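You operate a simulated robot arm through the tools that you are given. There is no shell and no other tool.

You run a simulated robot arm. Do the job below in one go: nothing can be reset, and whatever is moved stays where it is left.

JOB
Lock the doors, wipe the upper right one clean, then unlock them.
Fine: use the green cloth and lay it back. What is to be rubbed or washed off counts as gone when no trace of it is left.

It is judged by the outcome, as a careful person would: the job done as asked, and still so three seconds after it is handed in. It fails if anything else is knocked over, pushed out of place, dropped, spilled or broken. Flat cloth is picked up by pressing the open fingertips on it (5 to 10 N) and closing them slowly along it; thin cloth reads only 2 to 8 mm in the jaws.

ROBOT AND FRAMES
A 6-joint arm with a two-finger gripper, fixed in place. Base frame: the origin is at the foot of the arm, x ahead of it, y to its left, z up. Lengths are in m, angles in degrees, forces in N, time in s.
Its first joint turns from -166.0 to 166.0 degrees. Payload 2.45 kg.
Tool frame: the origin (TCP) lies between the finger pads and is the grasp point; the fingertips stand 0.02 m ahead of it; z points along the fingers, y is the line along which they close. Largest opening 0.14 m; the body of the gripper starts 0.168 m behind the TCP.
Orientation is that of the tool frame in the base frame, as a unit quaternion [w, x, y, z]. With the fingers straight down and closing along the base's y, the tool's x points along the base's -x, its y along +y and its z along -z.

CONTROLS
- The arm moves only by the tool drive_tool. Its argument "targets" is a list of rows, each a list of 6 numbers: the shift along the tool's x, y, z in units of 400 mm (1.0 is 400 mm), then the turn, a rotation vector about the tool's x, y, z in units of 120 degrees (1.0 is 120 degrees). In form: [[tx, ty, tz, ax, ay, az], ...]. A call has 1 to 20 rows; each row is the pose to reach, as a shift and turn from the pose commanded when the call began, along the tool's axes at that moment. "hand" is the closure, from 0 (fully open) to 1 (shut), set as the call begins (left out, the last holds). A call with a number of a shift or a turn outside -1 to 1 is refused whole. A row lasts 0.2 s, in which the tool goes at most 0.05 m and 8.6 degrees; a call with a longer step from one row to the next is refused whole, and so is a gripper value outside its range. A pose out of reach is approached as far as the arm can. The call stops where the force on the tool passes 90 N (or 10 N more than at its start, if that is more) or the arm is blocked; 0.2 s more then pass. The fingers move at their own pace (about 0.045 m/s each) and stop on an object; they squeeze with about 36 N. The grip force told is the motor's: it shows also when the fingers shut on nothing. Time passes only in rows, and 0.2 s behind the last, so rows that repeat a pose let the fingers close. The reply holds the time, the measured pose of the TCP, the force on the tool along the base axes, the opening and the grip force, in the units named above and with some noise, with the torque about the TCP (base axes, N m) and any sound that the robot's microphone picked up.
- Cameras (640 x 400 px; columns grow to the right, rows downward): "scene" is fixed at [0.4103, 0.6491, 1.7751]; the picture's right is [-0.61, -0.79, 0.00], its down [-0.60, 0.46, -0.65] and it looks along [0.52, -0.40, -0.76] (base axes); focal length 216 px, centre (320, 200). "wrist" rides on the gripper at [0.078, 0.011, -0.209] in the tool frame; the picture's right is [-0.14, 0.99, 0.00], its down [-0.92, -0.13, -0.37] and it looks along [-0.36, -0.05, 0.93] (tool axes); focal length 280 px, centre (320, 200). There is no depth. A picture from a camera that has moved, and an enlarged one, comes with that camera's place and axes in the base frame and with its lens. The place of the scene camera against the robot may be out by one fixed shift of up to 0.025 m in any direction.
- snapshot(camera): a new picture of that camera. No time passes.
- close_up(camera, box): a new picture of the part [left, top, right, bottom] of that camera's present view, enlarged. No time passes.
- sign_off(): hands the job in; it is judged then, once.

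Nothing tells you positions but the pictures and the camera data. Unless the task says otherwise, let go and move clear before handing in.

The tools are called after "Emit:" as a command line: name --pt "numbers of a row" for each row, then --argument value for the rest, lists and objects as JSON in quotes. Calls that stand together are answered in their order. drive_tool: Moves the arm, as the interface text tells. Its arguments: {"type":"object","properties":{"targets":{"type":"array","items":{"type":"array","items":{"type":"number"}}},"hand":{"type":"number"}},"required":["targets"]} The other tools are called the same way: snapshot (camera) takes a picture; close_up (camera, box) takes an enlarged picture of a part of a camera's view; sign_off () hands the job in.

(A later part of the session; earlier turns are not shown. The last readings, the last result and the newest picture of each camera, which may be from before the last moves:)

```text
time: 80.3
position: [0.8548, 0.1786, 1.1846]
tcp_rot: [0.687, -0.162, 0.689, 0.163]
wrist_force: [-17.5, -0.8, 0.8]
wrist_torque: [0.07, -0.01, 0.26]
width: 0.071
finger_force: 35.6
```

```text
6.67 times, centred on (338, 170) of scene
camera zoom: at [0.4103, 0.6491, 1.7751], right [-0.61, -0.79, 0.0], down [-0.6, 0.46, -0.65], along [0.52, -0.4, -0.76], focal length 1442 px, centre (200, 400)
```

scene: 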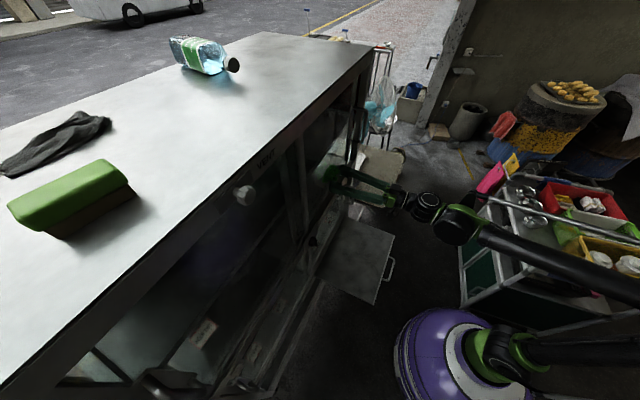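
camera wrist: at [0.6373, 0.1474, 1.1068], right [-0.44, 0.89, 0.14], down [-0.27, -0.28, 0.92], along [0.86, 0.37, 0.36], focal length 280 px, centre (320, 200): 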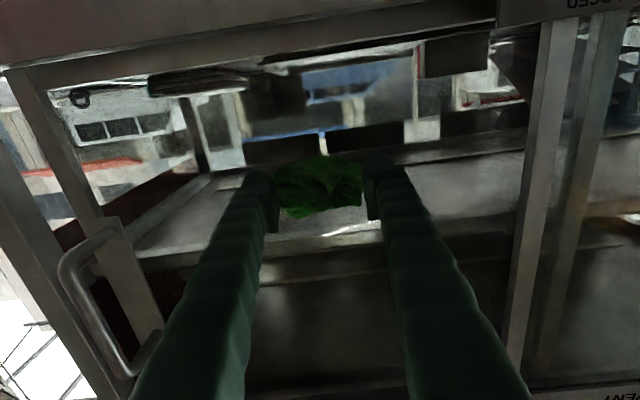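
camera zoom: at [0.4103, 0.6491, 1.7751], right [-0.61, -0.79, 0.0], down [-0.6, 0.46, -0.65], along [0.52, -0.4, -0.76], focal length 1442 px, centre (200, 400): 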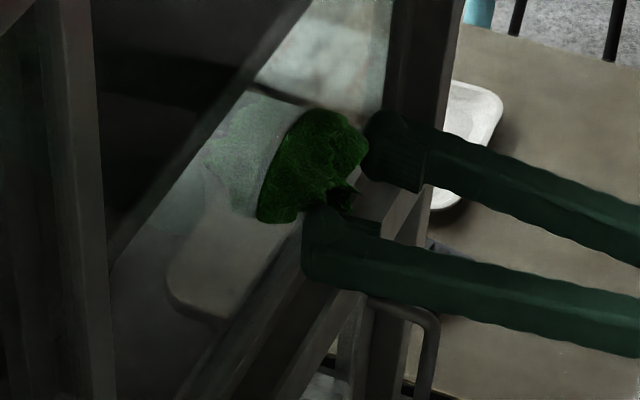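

The door is back against its stop with the same thin slit as at the start. I'll lift off and look at the glass and the knob.

Emit:
drive_tool --pt "0 0 -0.05 0 0 0" --pt "0 0 -0.125 0 0 0" --pt "0 0 -0.25 0 0 0" --pt "0 0 -0.35 0 0 0"

Emit:
snapshot --camera "wrist"

Emit:
close_up --camera "scene" --box '[290, 140, 386, 200]'

Emit:
close_up --camera "wrist" --box '[440, 0, 600, 100]'

```text
time: 81.3
position: [0.7314, 0.1187, 1.1852]
tcp_rot: [0.687, -0.162, 0.689, 0.163]
wrist_force: [0.5, 0.3, -0.4]
wrist_torque: [-0.03, 0.01, 0.01]
width: 0.0707
finger_force: 35.7
```

```text
taken
camera wrist: at [0.5397, 0.0337, 1.1066], right [-0.44, 0.89, 0.14], down [-0.27, -0.28, 0.92], along [0.86, 0.37, 0.36], focal length 280 px, centre (320, 200)
```

wrist: 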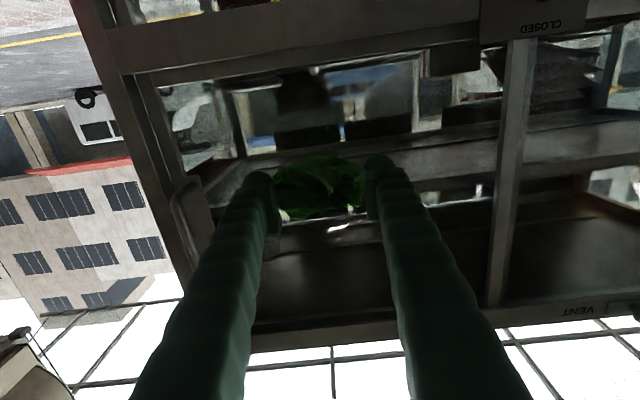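

```text
6.67 times, centred on (338, 170) of scene
camera zoom: at [0.4103, 0.6491, 1.7751], right [-0.61, -0.79, 0.0], down [-0.6, 0.46, -0.65], along [0.52, -0.4, -0.76], focal length 1442 px, centre (200, 400)
```

zoom: 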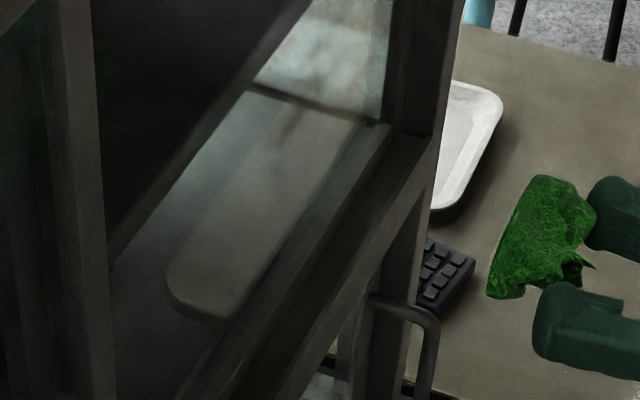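

```text
4.00 times, centred on (520, 50) of wrist
camera zoom: at [0.5397, 0.0337, 1.1066], right [-0.44, 0.89, 0.14], down [-0.27, -0.28, 0.92], along [0.86, 0.37, 0.36], focal length 1122 px, centre (-480, 800)
```

zoom: 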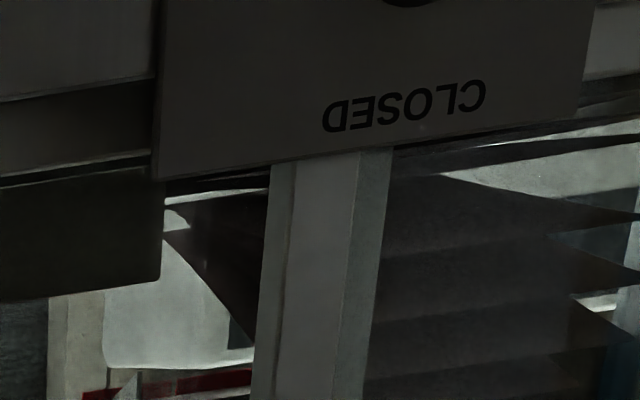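

In the scene view the dark smear is no longer visible. The door did slide while the knob read CLOSED, though, so I need to be sure the doors are really locked. I'll look closely at the glass, the white knob by "VENT" and the rest of the front.

Emit:
close_up --camera "scene" --box '[310, 145, 358, 175]'

Emit:
close_up --camera "scene" --box '[208, 140, 304, 200]'

Emit:
close_up --camera "scene" --box '[208, 165, 272, 205]'

Emit:
close_up --camera "wrist" --box '[180, 40, 420, 190]'

Emit:
close_up --camera "wrist" --box '[480, 250, 640, 350]'

```text
13.33 times, centred on (334, 160) of scene
camera zoom: at [0.4103, 0.6491, 1.7751], right [-0.61, -0.79, 0.0], down [-0.6, 0.46, -0.65], along [0.52, -0.4, -0.76], focal length 2884 px, centre (133, 733)
```

zoom: 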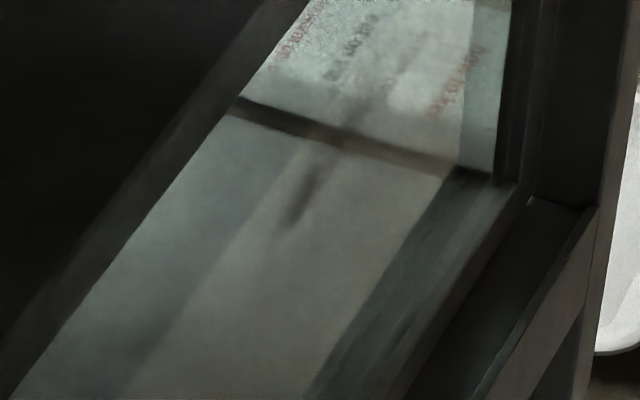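

```text
6.67 times, centred on (256, 170) of scene
camera zoom: at [0.4103, 0.6491, 1.7751], right [-0.61, -0.79, 0.0], down [-0.6, 0.46, -0.65], along [0.52, -0.4, -0.76], focal length 1442 px, centre (747, 400)
```

zoom: 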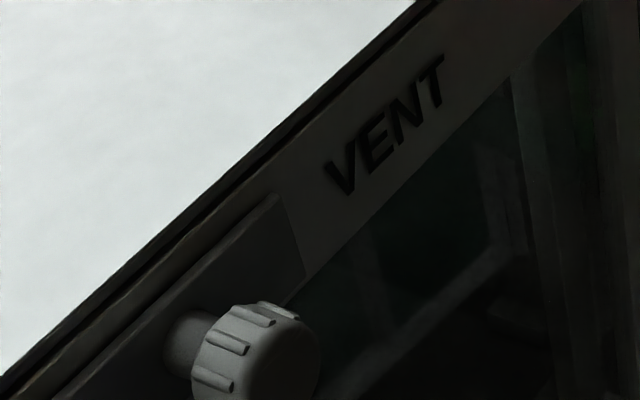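

```text
10.00 times, centred on (240, 185) of scene
camera zoom: at [0.4103, 0.6491, 1.7751], right [-0.61, -0.79, 0.0], down [-0.6, 0.46, -0.65], along [0.52, -0.4, -0.76], focal length 2163 px, centre (1120, 350)
```

zoom: 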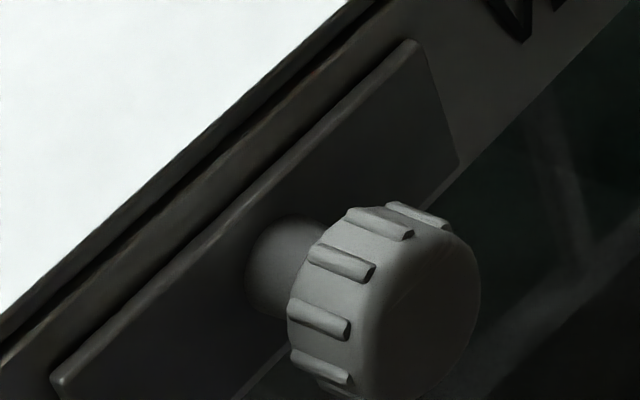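

```text
2.67 times, centred on (300, 115) of wrist
camera zoom: at [0.5397, 0.0337, 1.1066], right [-0.44, 0.89, 0.14], down [-0.27, -0.28, 0.92], along [0.86, 0.37, 0.36], focal length 748 px, centre (373, 427)
```

zoom: 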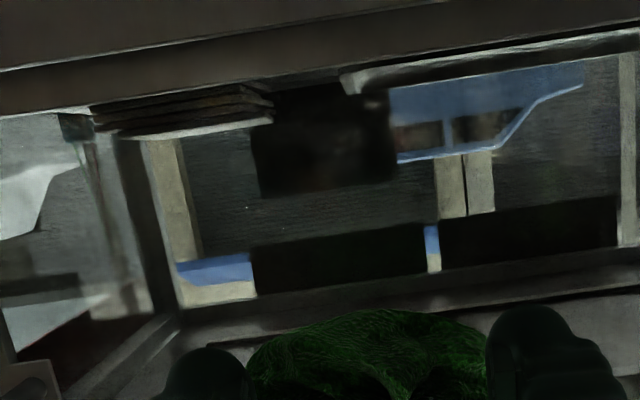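

```text
4.00 times, centred on (560, 300) of wrist
camera zoom: at [0.5397, 0.0337, 1.1066], right [-0.44, 0.89, 0.14], down [-0.27, -0.28, 0.92], along [0.86, 0.37, 0.36], focal length 1122 px, centre (-640, -200)
```

zoom: 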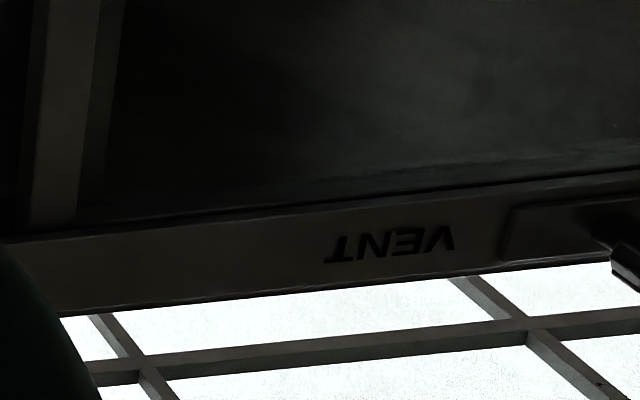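

A small dark remnant shows about 2 cm above the smear's centre, so more wiping is needed there. Before that I want the lock question settled, so I'll compare the door-edge slits and see whether any door is ajar.

Emit:
close_up --camera "wrist" --box '[100, 50, 196, 110]'

Emit:
close_up --camera "wrist" --box '[80, 0, 176, 60]'

Emit:
close_up --camera "wrist" --box '[480, 20, 576, 80]'

Emit:
close_up --camera "wrist" --box '[140, 170, 236, 230]'

```text
6.67 times, centred on (148, 80) of wrist
camera zoom: at [0.5397, 0.0337, 1.1066], right [-0.44, 0.89, 0.14], down [-0.27, -0.28, 0.92], along [0.86, 0.37, 0.36], focal length 1869 px, centre (1467, 1000)
```

zoom: 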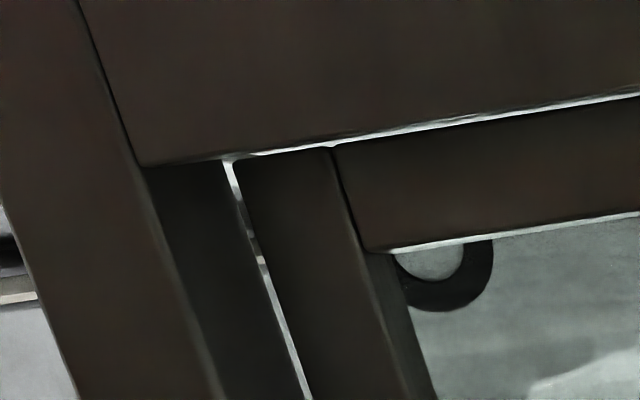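

```text
6.67 times, centred on (128, 30) of wrist
camera zoom: at [0.5397, 0.0337, 1.1066], right [-0.44, 0.89, 0.14], down [-0.27, -0.28, 0.92], along [0.86, 0.37, 0.36], focal length 1869 px, centre (1600, 1333)
```

zoom: 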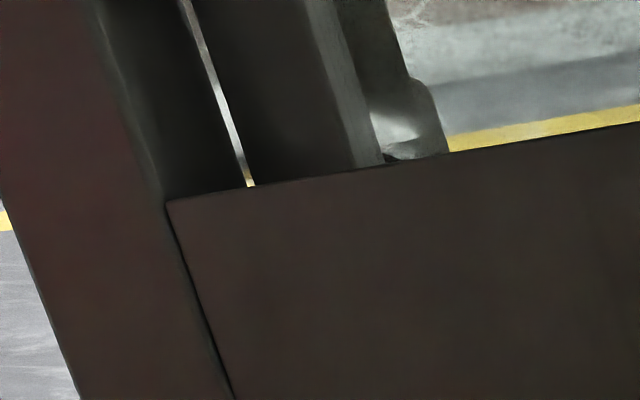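

```text
6.67 times, centred on (528, 50) of wrist
camera zoom: at [0.5397, 0.0337, 1.1066], right [-0.44, 0.89, 0.14], down [-0.27, -0.28, 0.92], along [0.86, 0.37, 0.36], focal length 1869 px, centre (-1067, 1200)
```

zoom: 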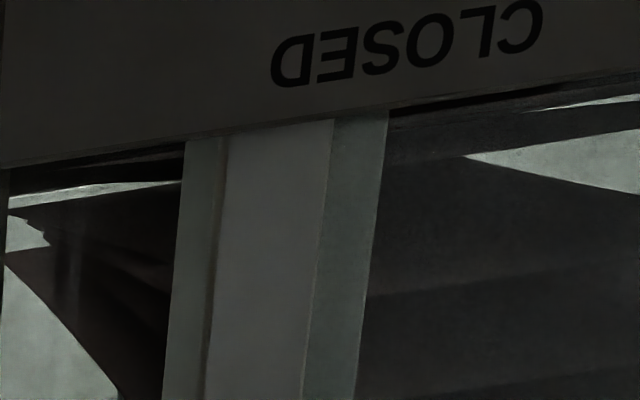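

```text
6.67 times, centred on (188, 200) of wrist
camera zoom: at [0.5397, 0.0337, 1.1066], right [-0.44, 0.89, 0.14], down [-0.27, -0.28, 0.92], along [0.86, 0.37, 0.36], focal length 1869 px, centre (1200, 200)
```

zoom: 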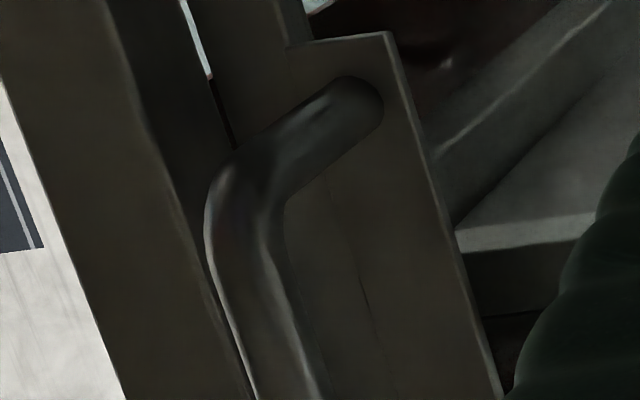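

Both right-hand doors sit equally closed. I'll check the left-hand doors, since one being ajar could stop the lock from taking.

Emit:
close_up --camera "scene" --box '[40, 325, 160, 400]'

Emit:
close_up --camera "scene" --box '[120, 325, 240, 400]'

Emit:
close_up --camera "scene" --box '[200, 200, 360, 300]'

Emit:
close_up --camera "scene" --box '[200, 300, 360, 400]'

```text
5.33 times, centred on (100, 362) of scene
camera zoom: at [0.4103, 0.6491, 1.7751], right [-0.61, -0.79, 0.0], down [-0.6, 0.46, -0.65], along [0.52, -0.4, -0.76], focal length 1153 px, centre (1493, -667)
```

zoom: 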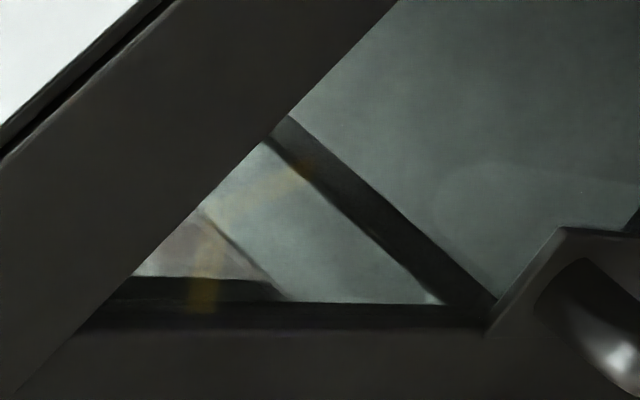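

```text
5.33 times, centred on (180, 362) of scene
camera zoom: at [0.4103, 0.6491, 1.7751], right [-0.61, -0.79, 0.0], down [-0.6, 0.46, -0.65], along [0.52, -0.4, -0.76], focal length 1153 px, centre (1067, -667)
```

zoom: 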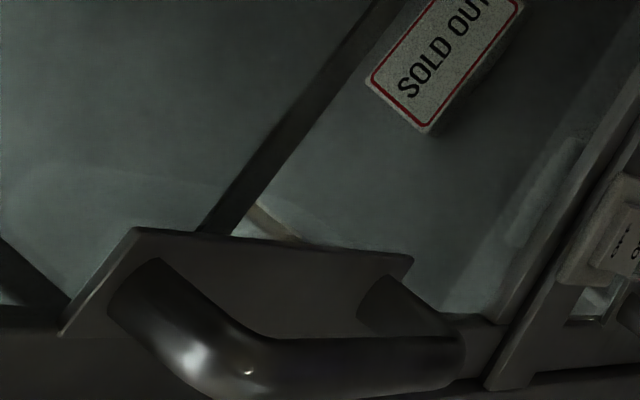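

```text
4.00 times, centred on (280, 250) of scene
camera zoom: at [0.4103, 0.6491, 1.7751], right [-0.61, -0.79, 0.0], down [-0.6, 0.46, -0.65], along [0.52, -0.4, -0.76], focal length 865 px, centre (480, 0)
```

zoom: 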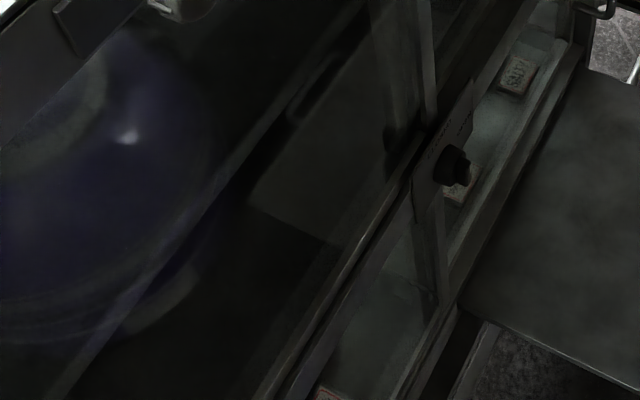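

```text
4.00 times, centred on (280, 350) of scene
camera zoom: at [0.4103, 0.6491, 1.7751], right [-0.61, -0.79, 0.0], down [-0.6, 0.46, -0.65], along [0.52, -0.4, -0.76], focal length 865 px, centre (480, -400)
```

zoom: 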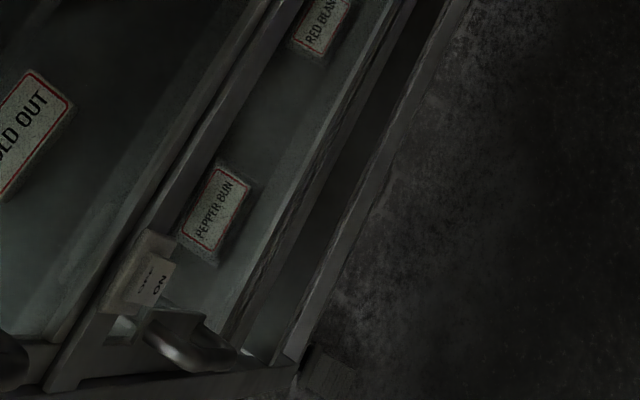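

The left-hand doors look closed too. I'll move so the wrist camera can view the lock knob squarely, keeping well clear of the face.

Emit:
drive_tool --pt "0.0354 0.0846 -0.005 0 0.007 0" --pt "0.0708 0.1692 -0.01 0 0.014 0" --pt "0.1063 0.2538 -0.015 0 0.021 0" --pt "0.1417 0.3383 -0.02 0 0.028 0" --pt "0.1771 0.4229 -0.025 0 0.035 0" --pt "0.2125 0.5075 -0.03 0 0.042 0"

Emit:
snapshot --camera "wrist"

```text
time: 82.7
position: [0.6306, 0.2989, 1.1017]
tcp_rot: [0.651, -0.15, 0.722, 0.178]
wrist_force: [0.9, -1.8, -1.7]
wrist_torque: [-0.06, -0.03, 0.19]
width: 0.0705
finger_force: 36.3
```

```text
taken
camera wrist: at [0.4317, 0.2143, 1.0415], right [-0.43, 0.88, 0.2], down [-0.17, -0.3, 0.94], along [0.89, 0.37, 0.28], focal length 280 px, centre (320, 200)
```

wrist: 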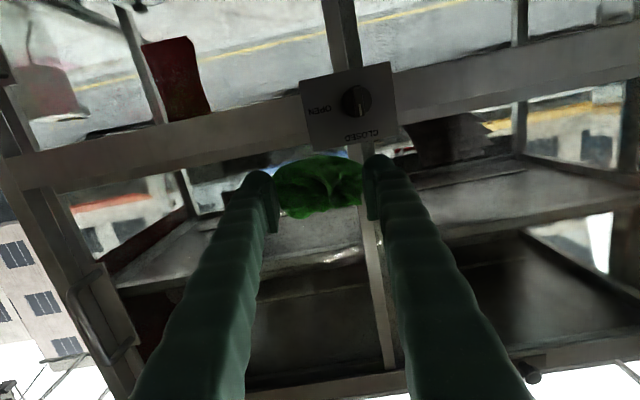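

Emit:
close_up --camera "wrist" --box '[290, 50, 418, 130]'

Emit:
close_up --camera "wrist" --box '[290, 70, 418, 150]'

Emit:
close_up --camera "wrist" --box '[60, 150, 380, 350]'

```text
5.00 times, centred on (354, 90) of wrist
camera zoom: at [0.4317, 0.2143, 1.0415], right [-0.43, 0.88, 0.2], down [-0.17, -0.3, 0.94], along [0.89, 0.37, 0.28], focal length 1402 px, centre (150, 750)
```

zoom: 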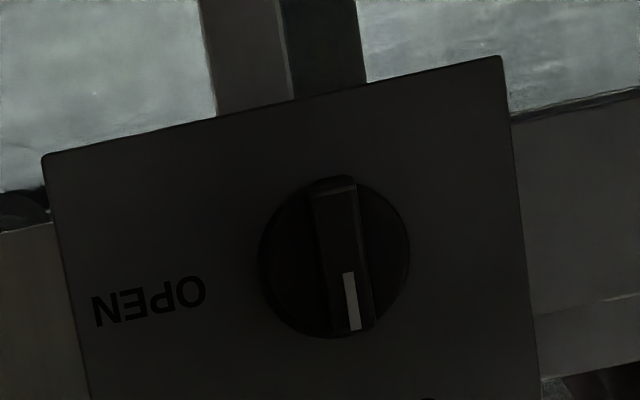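

```text
5.00 times, centred on (354, 110) of wrist
camera zoom: at [0.4317, 0.2143, 1.0415], right [-0.43, 0.88, 0.2], down [-0.17, -0.3, 0.94], along [0.89, 0.37, 0.28], focal length 1402 px, centre (150, 650)
```

zoom: 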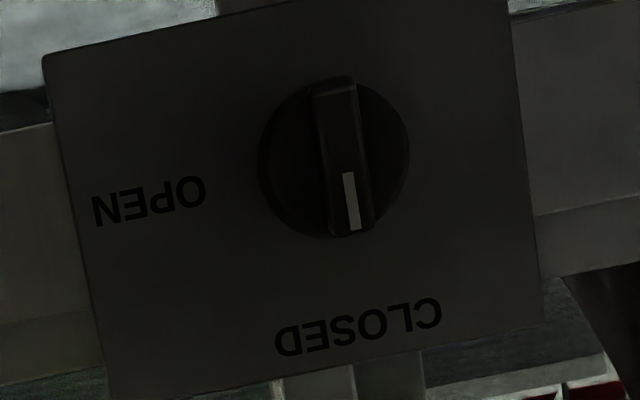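

```text
2.00 times, centred on (220, 250) of wrist
camera zoom: at [0.4317, 0.2143, 1.0415], right [-0.43, 0.88, 0.2], down [-0.17, -0.3, 0.94], along [0.89, 0.37, 0.28], focal length 561 px, centre (520, 100)
```

zoom: 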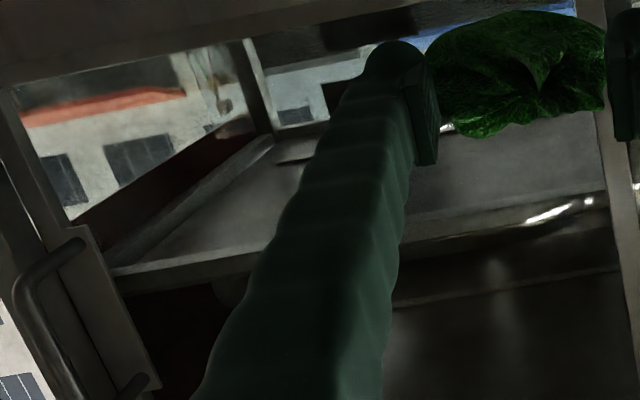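

The pointer is within a degree or two of CLOSED, yet the door could be dragged and I heard no click. I'll lay the cloth back in its place for now and recheck the knob for further travel. First I'm carrying the cloth back over the shelf.

Emit:
drive_tool --pt "0.0487 -0.0262 -0.0126 0 0.0469 0" --pt "0.0974 -0.0524 -0.0252 0 0.0938 0" --pt "0.1461 -0.0786 -0.0378 0 0.1406 0" --pt "0.1948 -0.1048 -0.0504 0 0.1875 0" --pt "0.2434 -0.1309 -0.063 0 0.2344 0" --pt "0.2921 -0.1571 -0.0756 0 0.2813 0" --pt "0.3408 -0.1833 -0.0882 0 0.3281 0" --pt "0.3895 -0.2095 -0.1008 0 0.375 0" --pt "0.3895 -0.2095 -0.1008 0 0.375 0"

```text
time: 84.7
position: [0.6189, 0.1941, 0.9478]
tcp_rot: [0.331, -0.215, 0.915, 0.079]
wrist_force: [-1.0, 0.2, -0.5]
wrist_torque: [0.0, 0.04, 0.01]
width: 0.0704
finger_force: 35.8
```

Emit:
drive_tool --pt "0.0449 -0.0095 0.0551 0 0.0416 0" --pt "0.0898 -0.019 0.1103 0 0.0833 0" --pt "0.1346 -0.0285 0.1654 0 0.1249 0" --pt "0.1795 -0.038 0.2205 0 0.1665 0" --pt "0.2244 -0.0475 0.2756 0 0.2081 0" --pt "0.2693 -0.057 0.3308 0 0.2498 0" --pt "0.3141 -0.0665 0.3859 0 0.2914 0" --pt "0.359 -0.076 0.441 0 0.333 0" --pt "0.359 -0.076 0.441 0 0.333 0"

Emit:
snapshot --camera "wrist"

```text
time: 86.7
position: [0.6351, 0.17, 0.721]
tcp_rot: [-0.001, -0.229, 0.973, 0.0]
wrist_force: [0.2, -0.2, -0.2]
wrist_torque: [0.01, -0.01, -0.05]
width: 0.0706
finger_force: 35.6
```

```text
taken
camera wrist: at [0.562, 0.1443, 0.9286], right [-0.32, 0.95, 0.0], down [0.88, 0.3, 0.37], along [0.35, 0.12, -0.93], focal length 280 px, centre (320, 200)
```

wrist: 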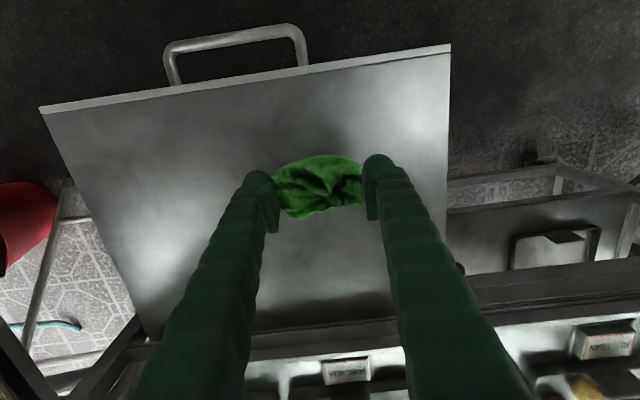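

The cloth is still held and above its original spot. I'll lower it gently until it touches the shelf.

Emit:
drive_tool --pt "0 0 0.03 0 0 0" --pt "0 0 0.06 0 0 0" --pt "0 0 0.09 0 0 0" --pt "0 0 0.11 0 0 0" --pt "0 0 0.12 0 0 0" --pt "0 0 0.12 0 0 0"

Emit:
drive_tool --pt "0 0 0.004 0 0 0" --pt "0 0 0.008 0 0 0" --pt "0 0 0.008 0 0 0"

```text
time: 88.1
position: [0.6358, 0.169, 0.6717]
tcp_rot: [-0.001, -0.229, 0.974, 0.001]
wrist_force: [0.1, -0.9, -0.9]
wrist_torque: [0.03, -0.01, -0.01]
width: 0.0707
finger_force: 35.6
```

```text
time: 88.9
position: [0.6338, 0.1699, 0.6688]
tcp_rot: [-0.001, -0.229, 0.973, 0.001]
wrist_force: [-0.4, -0.5, 0.0]
wrist_torque: [0.03, 0.02, -0.01]
width: 0.0707
finger_force: 36.1
```

Emit:
drive_tool --pt "0 0 0.004 0 0 0" --pt "0 0 0.007 0 0 0" --pt "0 0 0.007 0 0 0"

```text
time: 89.7
position: [0.6345, 0.1706, 0.6657]
tcp_rot: [-0.001, -0.228, 0.974, 0.001]
wrist_force: [0.0, 0.8, -0.3]
wrist_torque: [-0.03, 0.02, 0.04]
width: 0.0703
finger_force: 36.3
```

Emit:
drive_tool --pt "0 0 0.003 0 0 0" --pt "0 0 0.005 0 0 0" --pt "0 0 0.005 0 0 0"

```text
time: 90.5
position: [0.635, 0.1698, 0.6636]
tcp_rot: [-0.001, -0.228, 0.974, 0.001]
wrist_force: [0.4, -0.1, 0.1]
wrist_torque: [0.02, -0.01, 0.03]
width: 0.0705
finger_force: 36.1
```

Emit:
drive_tool --pt "0 0 0.003 0 0 0" --pt "0 0 0.005 0 0 0" --pt "0 0 0.005 0 0 0"

```text
time: 91.3
position: [0.6351, 0.1695, 0.664]
tcp_rot: [-0.001, -0.229, 0.973, 0.001]
wrist_force: [-1.7, -2.8, 23.0]
wrist_torque: [-0.07, -0.19, -0.02]
width: 0.0703
finger_force: 35.9
```

Touchdown. I'll ease off slightly and release the cloth.

Emit:
drive_tool --pt "0 0 -0.0013 0 0 0" --pt "0 0 -0.0013 0 0 0"

Emit:
drive_tool --pt "0 0 0 0 0 0" --pt "0 0 0 0 0 0" --pt "0 0 0 0 0 0" --hand 0.36

Emit:
drive_tool --pt "0 0 -0.05 0 0 0" --pt "0 0 -0.15 0 0 0" --pt "0 0 -0.25 0 0 0"

Emit:
snapshot --camera "wrist"

```text
time: 91.9
position: [0.6348, 0.1691, 0.663]
tcp_rot: [-0.001, -0.229, 0.973, 0.001]
wrist_force: [0.5, -0.1, 11.0]
wrist_torque: [0.02, -0.15, -0.02]
width: 0.0701
finger_force: 36.3
```

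```text
time: 92.7
position: [0.6343, 0.1703, 0.6637]
tcp_rot: [-0.001, -0.228, 0.974, 0.001]
wrist_force: [0.3, -0.2, -0.4]
wrist_torque: [-0.02, 0.02, -0.02]
width: 0.0898
finger_force: 0.0
```

```text
time: 93.5
position: [0.6369, 0.1705, 0.7628]
tcp_rot: [-0.001, -0.229, 0.973, 0.0]
wrist_force: [-0.4, -0.5, 0.7]
wrist_torque: [-0.03, 0.0, -0.01]
width: 0.0896
finger_force: 0.1
```

```text
taken
camera wrist: at [0.5628, 0.1438, 0.9712], right [-0.32, 0.95, 0.0], down [0.88, 0.3, 0.37], along [0.35, 0.12, -0.93], focal length 280 px, centre (320, 200)
```

wrist: 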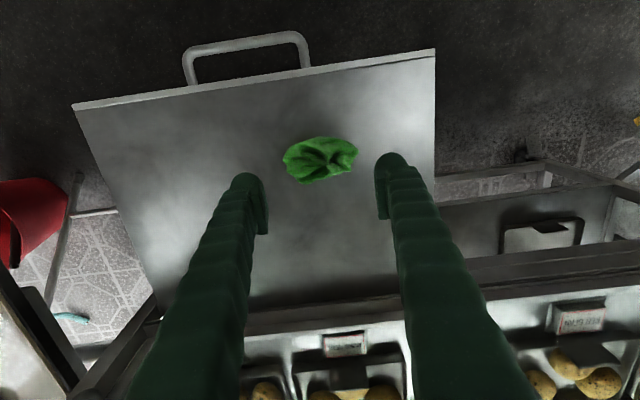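

The cloth is laid back in place. Now I'll return to the knob with the tool horizontal and the jaws closing sideways, since the bar is vertical now.

Emit:
drive_tool --pt "-0.0008 0.0274 -0.0428 0 -0.0469 0" --pt "-0.0015 0.0548 -0.0856 0 -0.0938 0" --pt "-0.0023 0.0821 -0.1284 0 -0.1406 0" --pt "-0.003 0.1095 -0.1713 0 -0.1875 0" --pt "-0.0038 0.1369 -0.2141 0 -0.2344 0" --pt "-0.0045 0.1643 -0.2569 0 -0.2813 0" --pt "-0.0053 0.1916 -0.2997 0 -0.3281 0" --pt "-0.006 0.219 -0.3425 0 -0.375 0" --pt "-0.006 0.219 -0.3425 0 -0.375 0" --hand 0.6

```text
time: 95.5
position: [0.5987, 0.2495, 0.9008]
tcp_rot: [0.372, -0.212, 0.9, 0.088]
wrist_force: [0.4, 0.2, 0.0]
wrist_torque: [0.0, 0.01, -0.01]
width: 0.0562
finger_force: 0.2
```

Emit:
drive_tool --pt "-0.0526 0.0281 -0.0099 0 -0.0419 0" --pt "-0.1052 0.0561 -0.0199 0 -0.0838 0" --pt "-0.1578 0.0842 -0.0298 0 -0.1256 0" --pt "-0.2104 0.1123 -0.0398 0 -0.1675 0" --pt "-0.263 0.1403 -0.0497 0 -0.2094 0" --pt "-0.3156 0.1684 -0.0596 0 -0.2513 0" --pt "-0.3682 0.1964 -0.0696 0 -0.2931 0" --pt "-0.4208 0.2245 -0.0795 0 -0.335 0" --pt "-0.4208 0.2245 -0.0795 0 -0.335 0"

Emit:
close_up --camera "wrist" --box '[256, 100, 384, 180]'

Emit:
snapshot --camera "wrist"

```text
time: 97.5
position: [0.6458, 0.3732, 1.0415]
tcp_rot: [0.658, -0.168, 0.717, 0.155]
wrist_force: [-0.5, 0.4, -0.4]
wrist_torque: [0.02, 0.01, 0.03]
width: 0.0561
finger_force: 0.1
```

```text
5.00 times, centred on (320, 140) of wrist
camera zoom: at [0.4489, 0.287, 0.9806], right [-0.43, 0.89, 0.14], down [-0.2, -0.24, 0.95], along [0.88, 0.38, 0.28], focal length 1402 px, centre (320, 500)
```

zoom: 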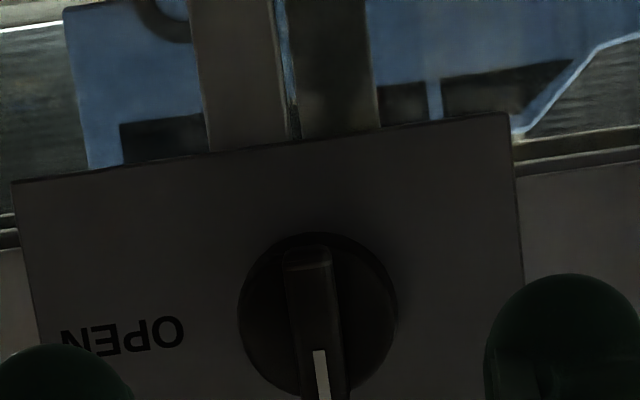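

```text
taken
camera wrist: at [0.4489, 0.287, 0.9806], right [-0.43, 0.89, 0.14], down [-0.2, -0.24, 0.95], along [0.88, 0.38, 0.28], focal length 280 px, centre (320, 200)
```

wrist: 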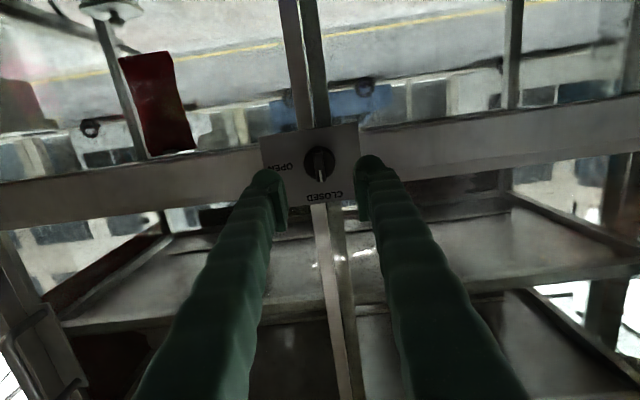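

Well aligned. I'll advance 8 cm onto the bar, correcting about 1.7 mm in height, and form the fork again.

Emit:
drive_tool --pt "0.004 0.001 0.05 0 0 0" --pt "0.004 0.001 0.1 0 0 0" --pt "0.004 0.001 0.15 0 0 0" --pt "0.004 0.001 0.18 0 0 0" --pt "0.004 0.001 0.2 0 0 0" --pt "0.004 0.001 0.2 0 0 0"

Emit:
drive_tool --pt "0 0 0 0 0 0" --pt "0 0 0 0 0 0" --pt "0 0 0 0 0 0" --hand 0.915

Emit:
close_up --camera "wrist" --box '[256, 140, 384, 220]'

```text
time: 98.9
position: [0.7157, 0.4088, 1.0319]
tcp_rot: [0.658, -0.168, 0.718, 0.155]
wrist_force: [0.0, -0.3, 0.4]
wrist_torque: [0.01, 0.03, 0.0]
width: 0.0562
finger_force: 0.2
```

```text
time: 99.7
position: [0.7156, 0.4087, 1.0327]
tcp_rot: [0.658, -0.168, 0.717, 0.155]
wrist_force: [0.9, 0.5, 0.5]
wrist_torque: [0.01, 0.01, 0.01]
width: 0.0119
finger_force: 0.1
```

```text
5.00 times, centred on (320, 180) of wrist
camera zoom: at [0.5193, 0.3218, 0.9716], right [-0.43, 0.89, 0.14], down [-0.2, -0.24, 0.95], along [0.88, 0.38, 0.28], focal length 1402 px, centre (320, 300)
```

zoom: 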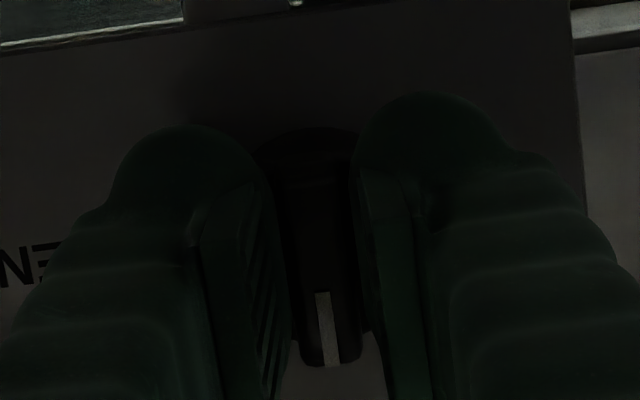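

The fork fits closely at 11.9 mm. I'll try turning a few degrees further counter-clockwise and watch the torque.

Emit:
drive_tool --pt "0 0 0 0 0 -0.02" --pt "0 0 0 0 0 -0.04" --pt "0 0 0 0 0 -0.05"

Emit:
drive_tool --pt "0 0 0 0 0 -0.02" --pt "0 0 0 0 0 -0.035"

Emit:
close_up --camera "wrist" --box '[256, 140, 384, 220]'

```text
time: 100.5
position: [0.7157, 0.4084, 1.0327]
tcp_rot: [0.665, -0.205, 0.707, 0.121]
wrist_force: [1.2, -1.8, 1.1]
wrist_torque: [0.18, 0.12, -0.01]
width: 0.013
finger_force: 10.4
```

```text
time: 101.1
position: [0.7165, 0.4079, 1.0326]
tcp_rot: [0.669, -0.231, 0.7, 0.097]
wrist_force: [-4.4, -2.5, -5.0]
wrist_torque: [0.99, 0.41, -0.05]
width: 0.0135
finger_force: 40.0
```

```text
5.00 times, centred on (320, 180) of wrist
camera zoom: at [0.5259, 0.3088, 0.9713], right [-0.45, 0.89, -0.04], down [-0.27, -0.1, 0.96], along [0.85, 0.44, 0.29], focal length 1402 px, centre (320, 300)
```

zoom: 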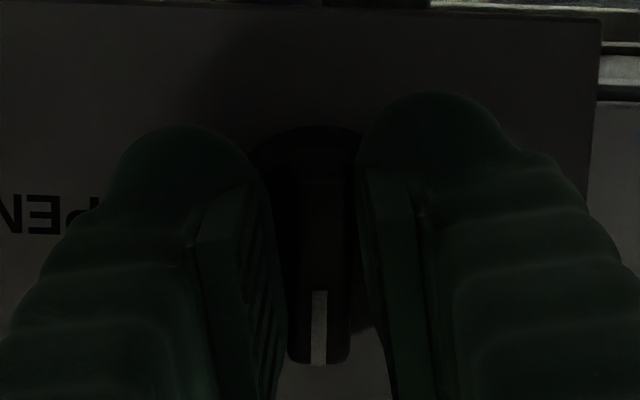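

At about 1.1 N·m it is solidly against its stop, so the knob is fully at CLOSED. I'll unwind the tool, release and back out.

Emit:
drive_tool --pt "0 0 0 0 0 0.03" --pt "0 0 0 0 0 0.06" --pt "0 0 0 0 0 0.07" --pt "0 0 0 0 0 0.07"

Emit:
drive_tool --pt "0 0 0 0 0 0" --pt "0 0 0 0 0 0" --pt "0 0 -0.05 0 0 0" --pt "0 0 -0.125 0 0 0" --pt "0 0 -0.2 0 0 0.015" --hand 0.65

Emit:
close_up --camera "wrist" --box '[256, 110, 384, 190]'

```text
time: 102.1
position: [0.7167, 0.4083, 1.0324]
tcp_rot: [0.66, -0.179, 0.715, 0.144]
wrist_force: [-1.7, 1.1, 0.1]
wrist_torque: [-0.01, -0.01, 0.01]
width: 0.0126
finger_force: 0.5
```

```text
time: 103.3
position: [0.6467, 0.3738, 1.0398]
tcp_rot: [0.658, -0.168, 0.717, 0.155]
wrist_force: [0.2, 1.3, -0.3]
wrist_torque: [0.03, 0.02, 0.0]
width: 0.049
finger_force: 0.1
```

```text
5.00 times, centred on (320, 150) of wrist
camera zoom: at [0.45, 0.2879, 0.9785], right [-0.43, 0.89, 0.14], down [-0.2, -0.24, 0.95], along [0.88, 0.38, 0.28], focal length 1402 px, centre (320, 450)
```

zoom: 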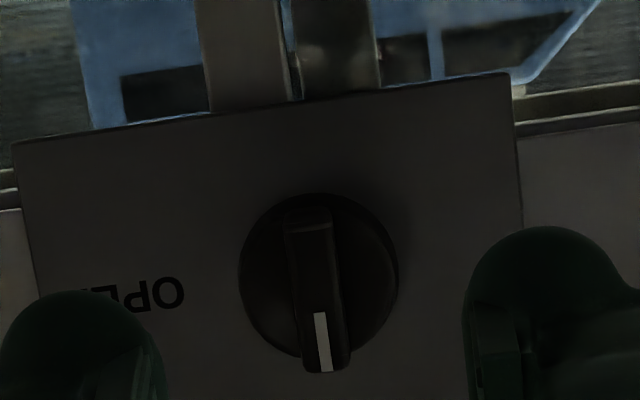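

The knob is hard at CLOSED. I'll finish the wipe with vertical strokes only, since those can't drag a sliding door sideways. I'm going back to pick up the cloth.

Emit:
drive_tool --pt "0.0208 -0.0358 -0.0265 0 0.0587 0" --pt "0.0415 -0.0717 -0.0529 0 0.1173 0" --pt "0.0623 -0.1075 -0.0794 0 0.176 0" --pt "0.083 -0.1433 -0.1058 0 0.2347 0" --pt "0.1038 -0.1792 -0.1323 0 0.2933 0" --pt "0.1245 -0.215 -0.1588 0 0.352 0" --pt "0.1453 -0.2508 -0.1852 0 0.4107 0" --pt "0.166 -0.2867 -0.2117 0 0.4693 0" --pt "0.1868 -0.3225 -0.2381 0 0.528 0" --pt "0.2075 -0.3583 -0.2646 0 0.5867 0" --pt "0.2283 -0.3942 -0.291 0 0.6453 0" --pt "0.249 -0.43 -0.3175 0 0.704 0" --pt "0.249 -0.43 -0.3175 0 0.704 0" --hand 0.36

```text
time: 106.1
position: [0.6013, 0.1586, 0.9488]
tcp_rot: [0.004, -0.229, 0.973, 0.002]
wrist_force: [-0.4, 0.1, -0.4]
wrist_torque: [0.03, 0.04, -0.03]
width: 0.0896
finger_force: 0.1
```

Emit:
drive_tool --pt "-0.0162 -0.0027 0.1 0 0.001 0" --pt "-0.0324 -0.0054 0.21 0 0.002 0" --pt "-0.0486 -0.0081 0.32 0 0.003 0" --pt "-0.0648 -0.0108 0.43 0 0.004 0" --pt "-0.081 -0.0135 0.54 0 0.004 0" --pt "-0.081 -0.0135 0.62 0 0.004 0" --pt "-0.081 -0.0135 0.62 0 0.004 0"

Emit:
close_up --camera "wrist" --box '[224, 110, 416, 230]'

```text
time: 107.7
position: [0.6352, 0.1689, 0.7023]
tcp_rot: [0.001, -0.229, 0.973, 0.001]
wrist_force: [0.0, -0.3, 0.2]
wrist_torque: [0.0, 0.06, -0.02]
width: 0.0896
finger_force: 0.0
```

```text
3.33 times, centred on (320, 170) of wrist
camera zoom: at [0.5602, 0.1428, 0.9107], right [-0.32, 0.95, 0.0], down [0.88, 0.29, 0.37], along [0.35, 0.12, -0.93], focal length 935 px, centre (320, 300)
```

zoom: 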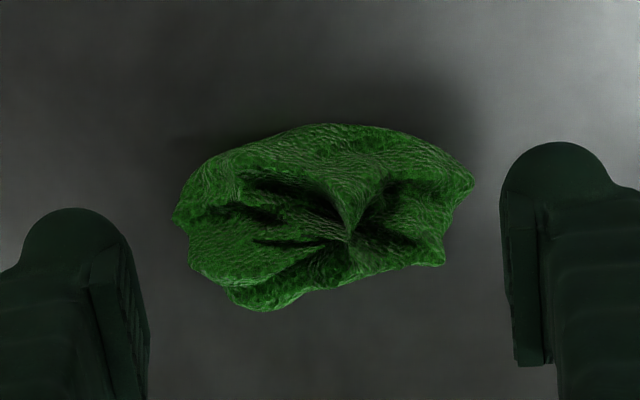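

The cloth is where I left it. I'll descend, grip it by the ends as before, and lift.

Emit:
drive_tool --pt "0 0 0.03 0 0 0" --pt "0 0 0.06 0 0 0" --pt "0 0 0.08 0 0 0" --pt "0 0 0.088 0 0 0" --pt "0 0 0.088 0 0 0"

Emit:
drive_tool --pt "0 0 0 0 0 0" --pt "0 0 0 0 0 0" --pt "0 0 0 0 0 0" --pt "0 0 0 0 0 0" --hand 0.57

Emit:
close_up --camera "wrist" --box '[224, 110, 416, 230]'

```text
time: 108.9
position: [0.6353, 0.1702, 0.6691]
tcp_rot: [0.001, -0.228, 0.974, 0.001]
wrist_force: [1.0, -0.3, -0.1]
wrist_torque: [0.03, 0.02, -0.01]
width: 0.0897
finger_force: 0.0
```

```text
time: 109.9
position: [0.6354, 0.1712, 0.6682]
tcp_rot: [0.001, -0.228, 0.974, 0.001]
wrist_force: [0.0, -0.3, 1.1]
wrist_torque: [0.01, 0.0, 0.0]
width: 0.0705
finger_force: 35.8
```

```text
3.33 times, centred on (320, 170) of wrist
camera zoom: at [0.5603, 0.1433, 0.8757], right [-0.32, 0.95, 0.0], down [0.88, 0.29, 0.37], along [0.35, 0.12, -0.93], focal length 935 px, centre (320, 300)
```

zoom: 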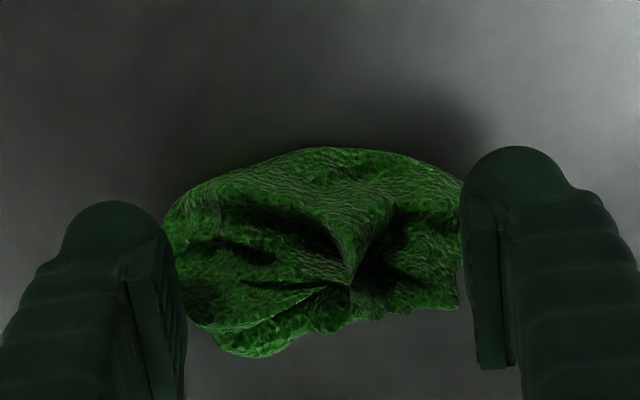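

Emit:
drive_tool --pt "0 0 -0.0125 0 0 0" --pt "0 0 -0.03 0 0 0" --pt "0 0 -0.06 0 0 0" --pt "0 0 -0.1 0 0 0" --pt "0 0 -0.1 0 0 0"

Emit:
drive_tool --pt "-0.0044 -0.0142 -0.0906 0 -0.0469 0" --pt "-0.0088 -0.0285 -0.1812 0 -0.0938 0" --pt "-0.0131 -0.0428 -0.2719 0 -0.1406 0" --pt "-0.0175 -0.057 -0.3625 0 -0.1875 0" --pt "-0.0219 -0.0712 -0.4531 0 -0.2344 0" --pt "-0.0262 -0.0855 -0.5438 0 -0.2813 0" --pt "-0.0306 -0.0998 -0.6344 0 -0.3281 0" --pt "-0.035 -0.114 -0.725 0 -0.375 0"

Emit:
drive_tool --pt "-0.0554 -0.0185 -0.0465 0 -0.0555 0" --pt "-0.1108 -0.0369 -0.093 0 -0.111 0" --pt "-0.1663 -0.0554 -0.1395 0 -0.1665 0" --pt "-0.2217 -0.0738 -0.186 0 -0.222 0" --pt "-0.2771 -0.0923 -0.2325 0 -0.2775 0" --pt "-0.3325 -0.1107 -0.279 0 -0.333 0" --pt "-0.3325 -0.1107 -0.279 0 -0.373 0" --pt "-0.3325 -0.1107 -0.279 0 -0.373 0"

Emit:
snapshot --camera "wrist"

Emit:
close_up --camera "scene" --box '[306, 142, 370, 182]'

```text
time: 111.1
position: [0.6345, 0.1694, 0.7074]
tcp_rot: [0.001, -0.229, 0.974, 0.001]
wrist_force: [0.0, -0.7, -0.3]
wrist_torque: [0.0, -0.02, 0.0]
width: 0.0705
finger_force: 35.7
```

```text
time: 112.9
position: [0.6668, 0.1347, 0.9996]
tcp_rot: [0.374, -0.211, 0.899, 0.089]
wrist_force: [-0.1, 0.2, 0.0]
wrist_torque: [0.0, 0.02, 0.02]
width: 0.0705
finger_force: 35.8
```

```text
time: 114.7
position: [0.7007, 0.1018, 1.1714]
tcp_rot: [0.688, -0.161, 0.689, 0.161]
wrist_force: [0.1, 0.0, -1.2]
wrist_torque: [-0.02, 0.03, -0.02]
width: 0.0704
finger_force: 35.9
```

```text
taken
camera wrist: at [0.5087, 0.0179, 1.093], right [-0.44, 0.89, 0.14], down [-0.27, -0.28, 0.92], along [0.86, 0.37, 0.36], focal length 280 px, centre (320, 200)
```

wrist: 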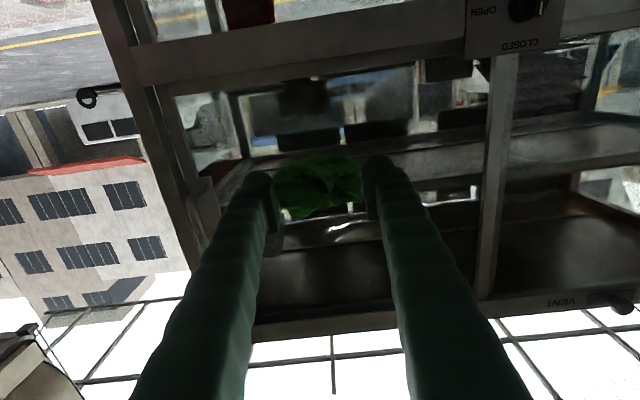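

```text
10.00 times, centred on (338, 162) of scene
camera zoom: at [0.4103, 0.6491, 1.7751], right [-0.61, -0.79, 0.0], down [-0.6, 0.46, -0.65], along [0.52, -0.4, -0.76], focal length 2163 px, centre (140, 580)
```

zoom: 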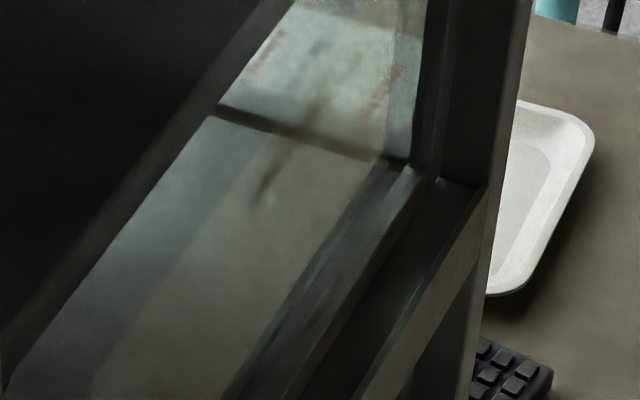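

The cloth is in hand and the knob still shows CLOSED. I'll raise the camera about 10 cm so the cloth no longer hides the smear area and inspect what's left.

Emit:
drive_tool --pt "-0.1 0 0 0 0 0" --pt "-0.2 0 0 0 0 0" --pt "-0.28 0 0 0 0 0" --pt "-0.28 0 0 0 0 0"

Emit:
snapshot --camera "wrist"

Emit:
close_up --camera "wrist" --box '[240, 50, 400, 150]'

```text
time: 115.7
position: [0.7031, 0.1008, 1.2863]
tcp_rot: [0.687, -0.162, 0.689, 0.162]
wrist_force: [0.7, -0.2, -0.3]
wrist_torque: [0.0, 0.0, 0.02]
width: 0.0707
finger_force: 35.9
```

```text
taken
camera wrist: at [0.5104, 0.0161, 1.2058], right [-0.44, 0.89, 0.14], down [-0.27, -0.28, 0.92], along [0.86, 0.37, 0.36], focal length 280 px, centre (320, 200)
```

wrist: 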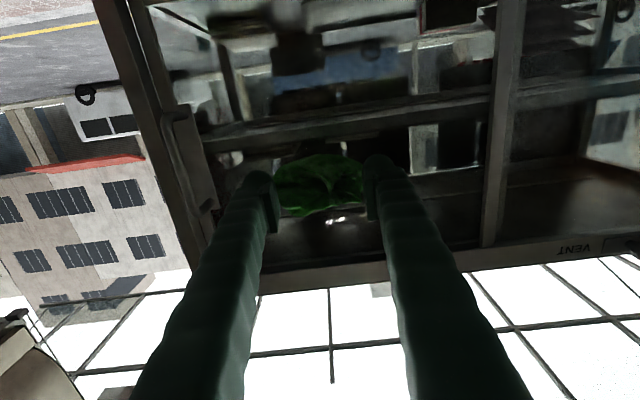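

```text
4.00 times, centred on (320, 100) of wrist
camera zoom: at [0.5104, 0.0161, 1.2058], right [-0.44, 0.89, 0.14], down [-0.27, -0.28, 0.92], along [0.86, 0.37, 0.36], focal length 1122 px, centre (320, 600)
```

zoom: 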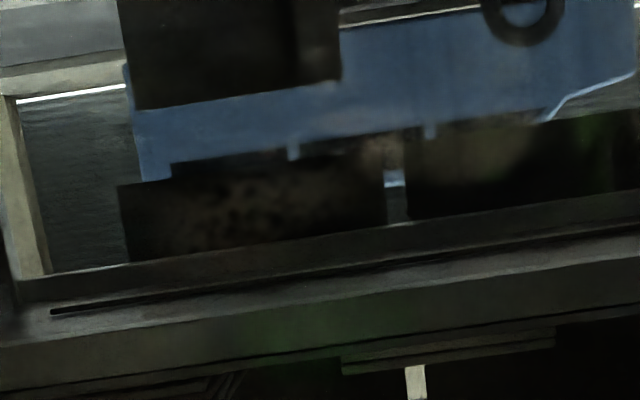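

Faint brown speckles remain on the upper part, around z 1.205–1.23. I'll go in just above that and wipe with vertical strokes at light pressure.

Emit:
drive_tool --pt "0.03 -0.01 0.1 0 0 0" --pt "0.06 -0.02 0.2 0 0 0" --pt "0.09 -0.0325 0.3 0 0 0" --pt "0.09 -0.0325 0.36 0 0 0" --pt "0.09 -0.0325 0.395 0 0 0" --pt "0.09 -0.0325 0.395 0 0 0"

Emit:
close_up --camera "scene" --box '[290, 130, 386, 190]'

```text
time: 117.1
position: [0.8476, 0.1599, 1.2466]
tcp_rot: [0.687, -0.162, 0.69, 0.162]
wrist_force: [-0.5, -0.1, -0.8]
wrist_torque: [0.01, 0.03, 0.01]
width: 0.0705
finger_force: 36.3
```

```text
6.67 times, centred on (338, 160) of scene
camera zoom: at [0.4103, 0.6491, 1.7751], right [-0.61, -0.79, 0.0], down [-0.6, 0.46, -0.65], along [0.52, -0.4, -0.76], focal length 1442 px, centre (200, 467)
```

zoom: 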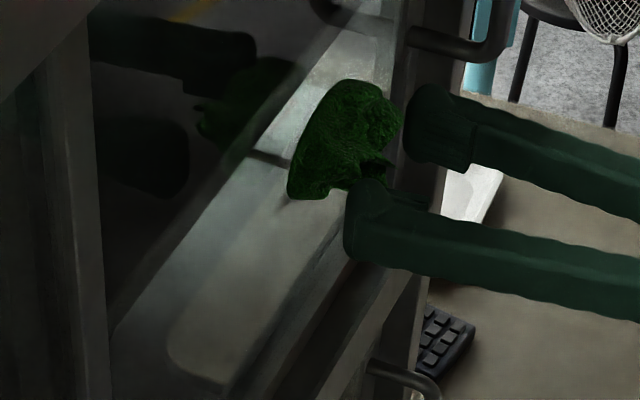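

Emit:
drive_tool --pt "0 0 0.01 0 0 0" --pt "0 0 0.02 0 0 0" --pt "0 0 0.025 0 0 0"

Emit:
drive_tool --pt "0 0 0.005 0 0 0" --pt "0 0 0.0075 0 0 0"

```text
time: 117.9
position: [0.858, 0.1635, 1.247]
tcp_rot: [0.687, -0.162, 0.689, 0.162]
wrist_force: [0.2, 1.0, -0.7]
wrist_torque: [-0.04, 0.05, 0.01]
width: 0.0705
finger_force: 35.9
```

```text
time: 118.5
position: [0.8574, 0.1643, 1.2481]
tcp_rot: [0.688, -0.161, 0.689, 0.162]
wrist_force: [-28.9, -12.2, -14.5]
wrist_torque: [-0.11, -0.06, 0.22]
width: 0.0703
finger_force: 35.9
```

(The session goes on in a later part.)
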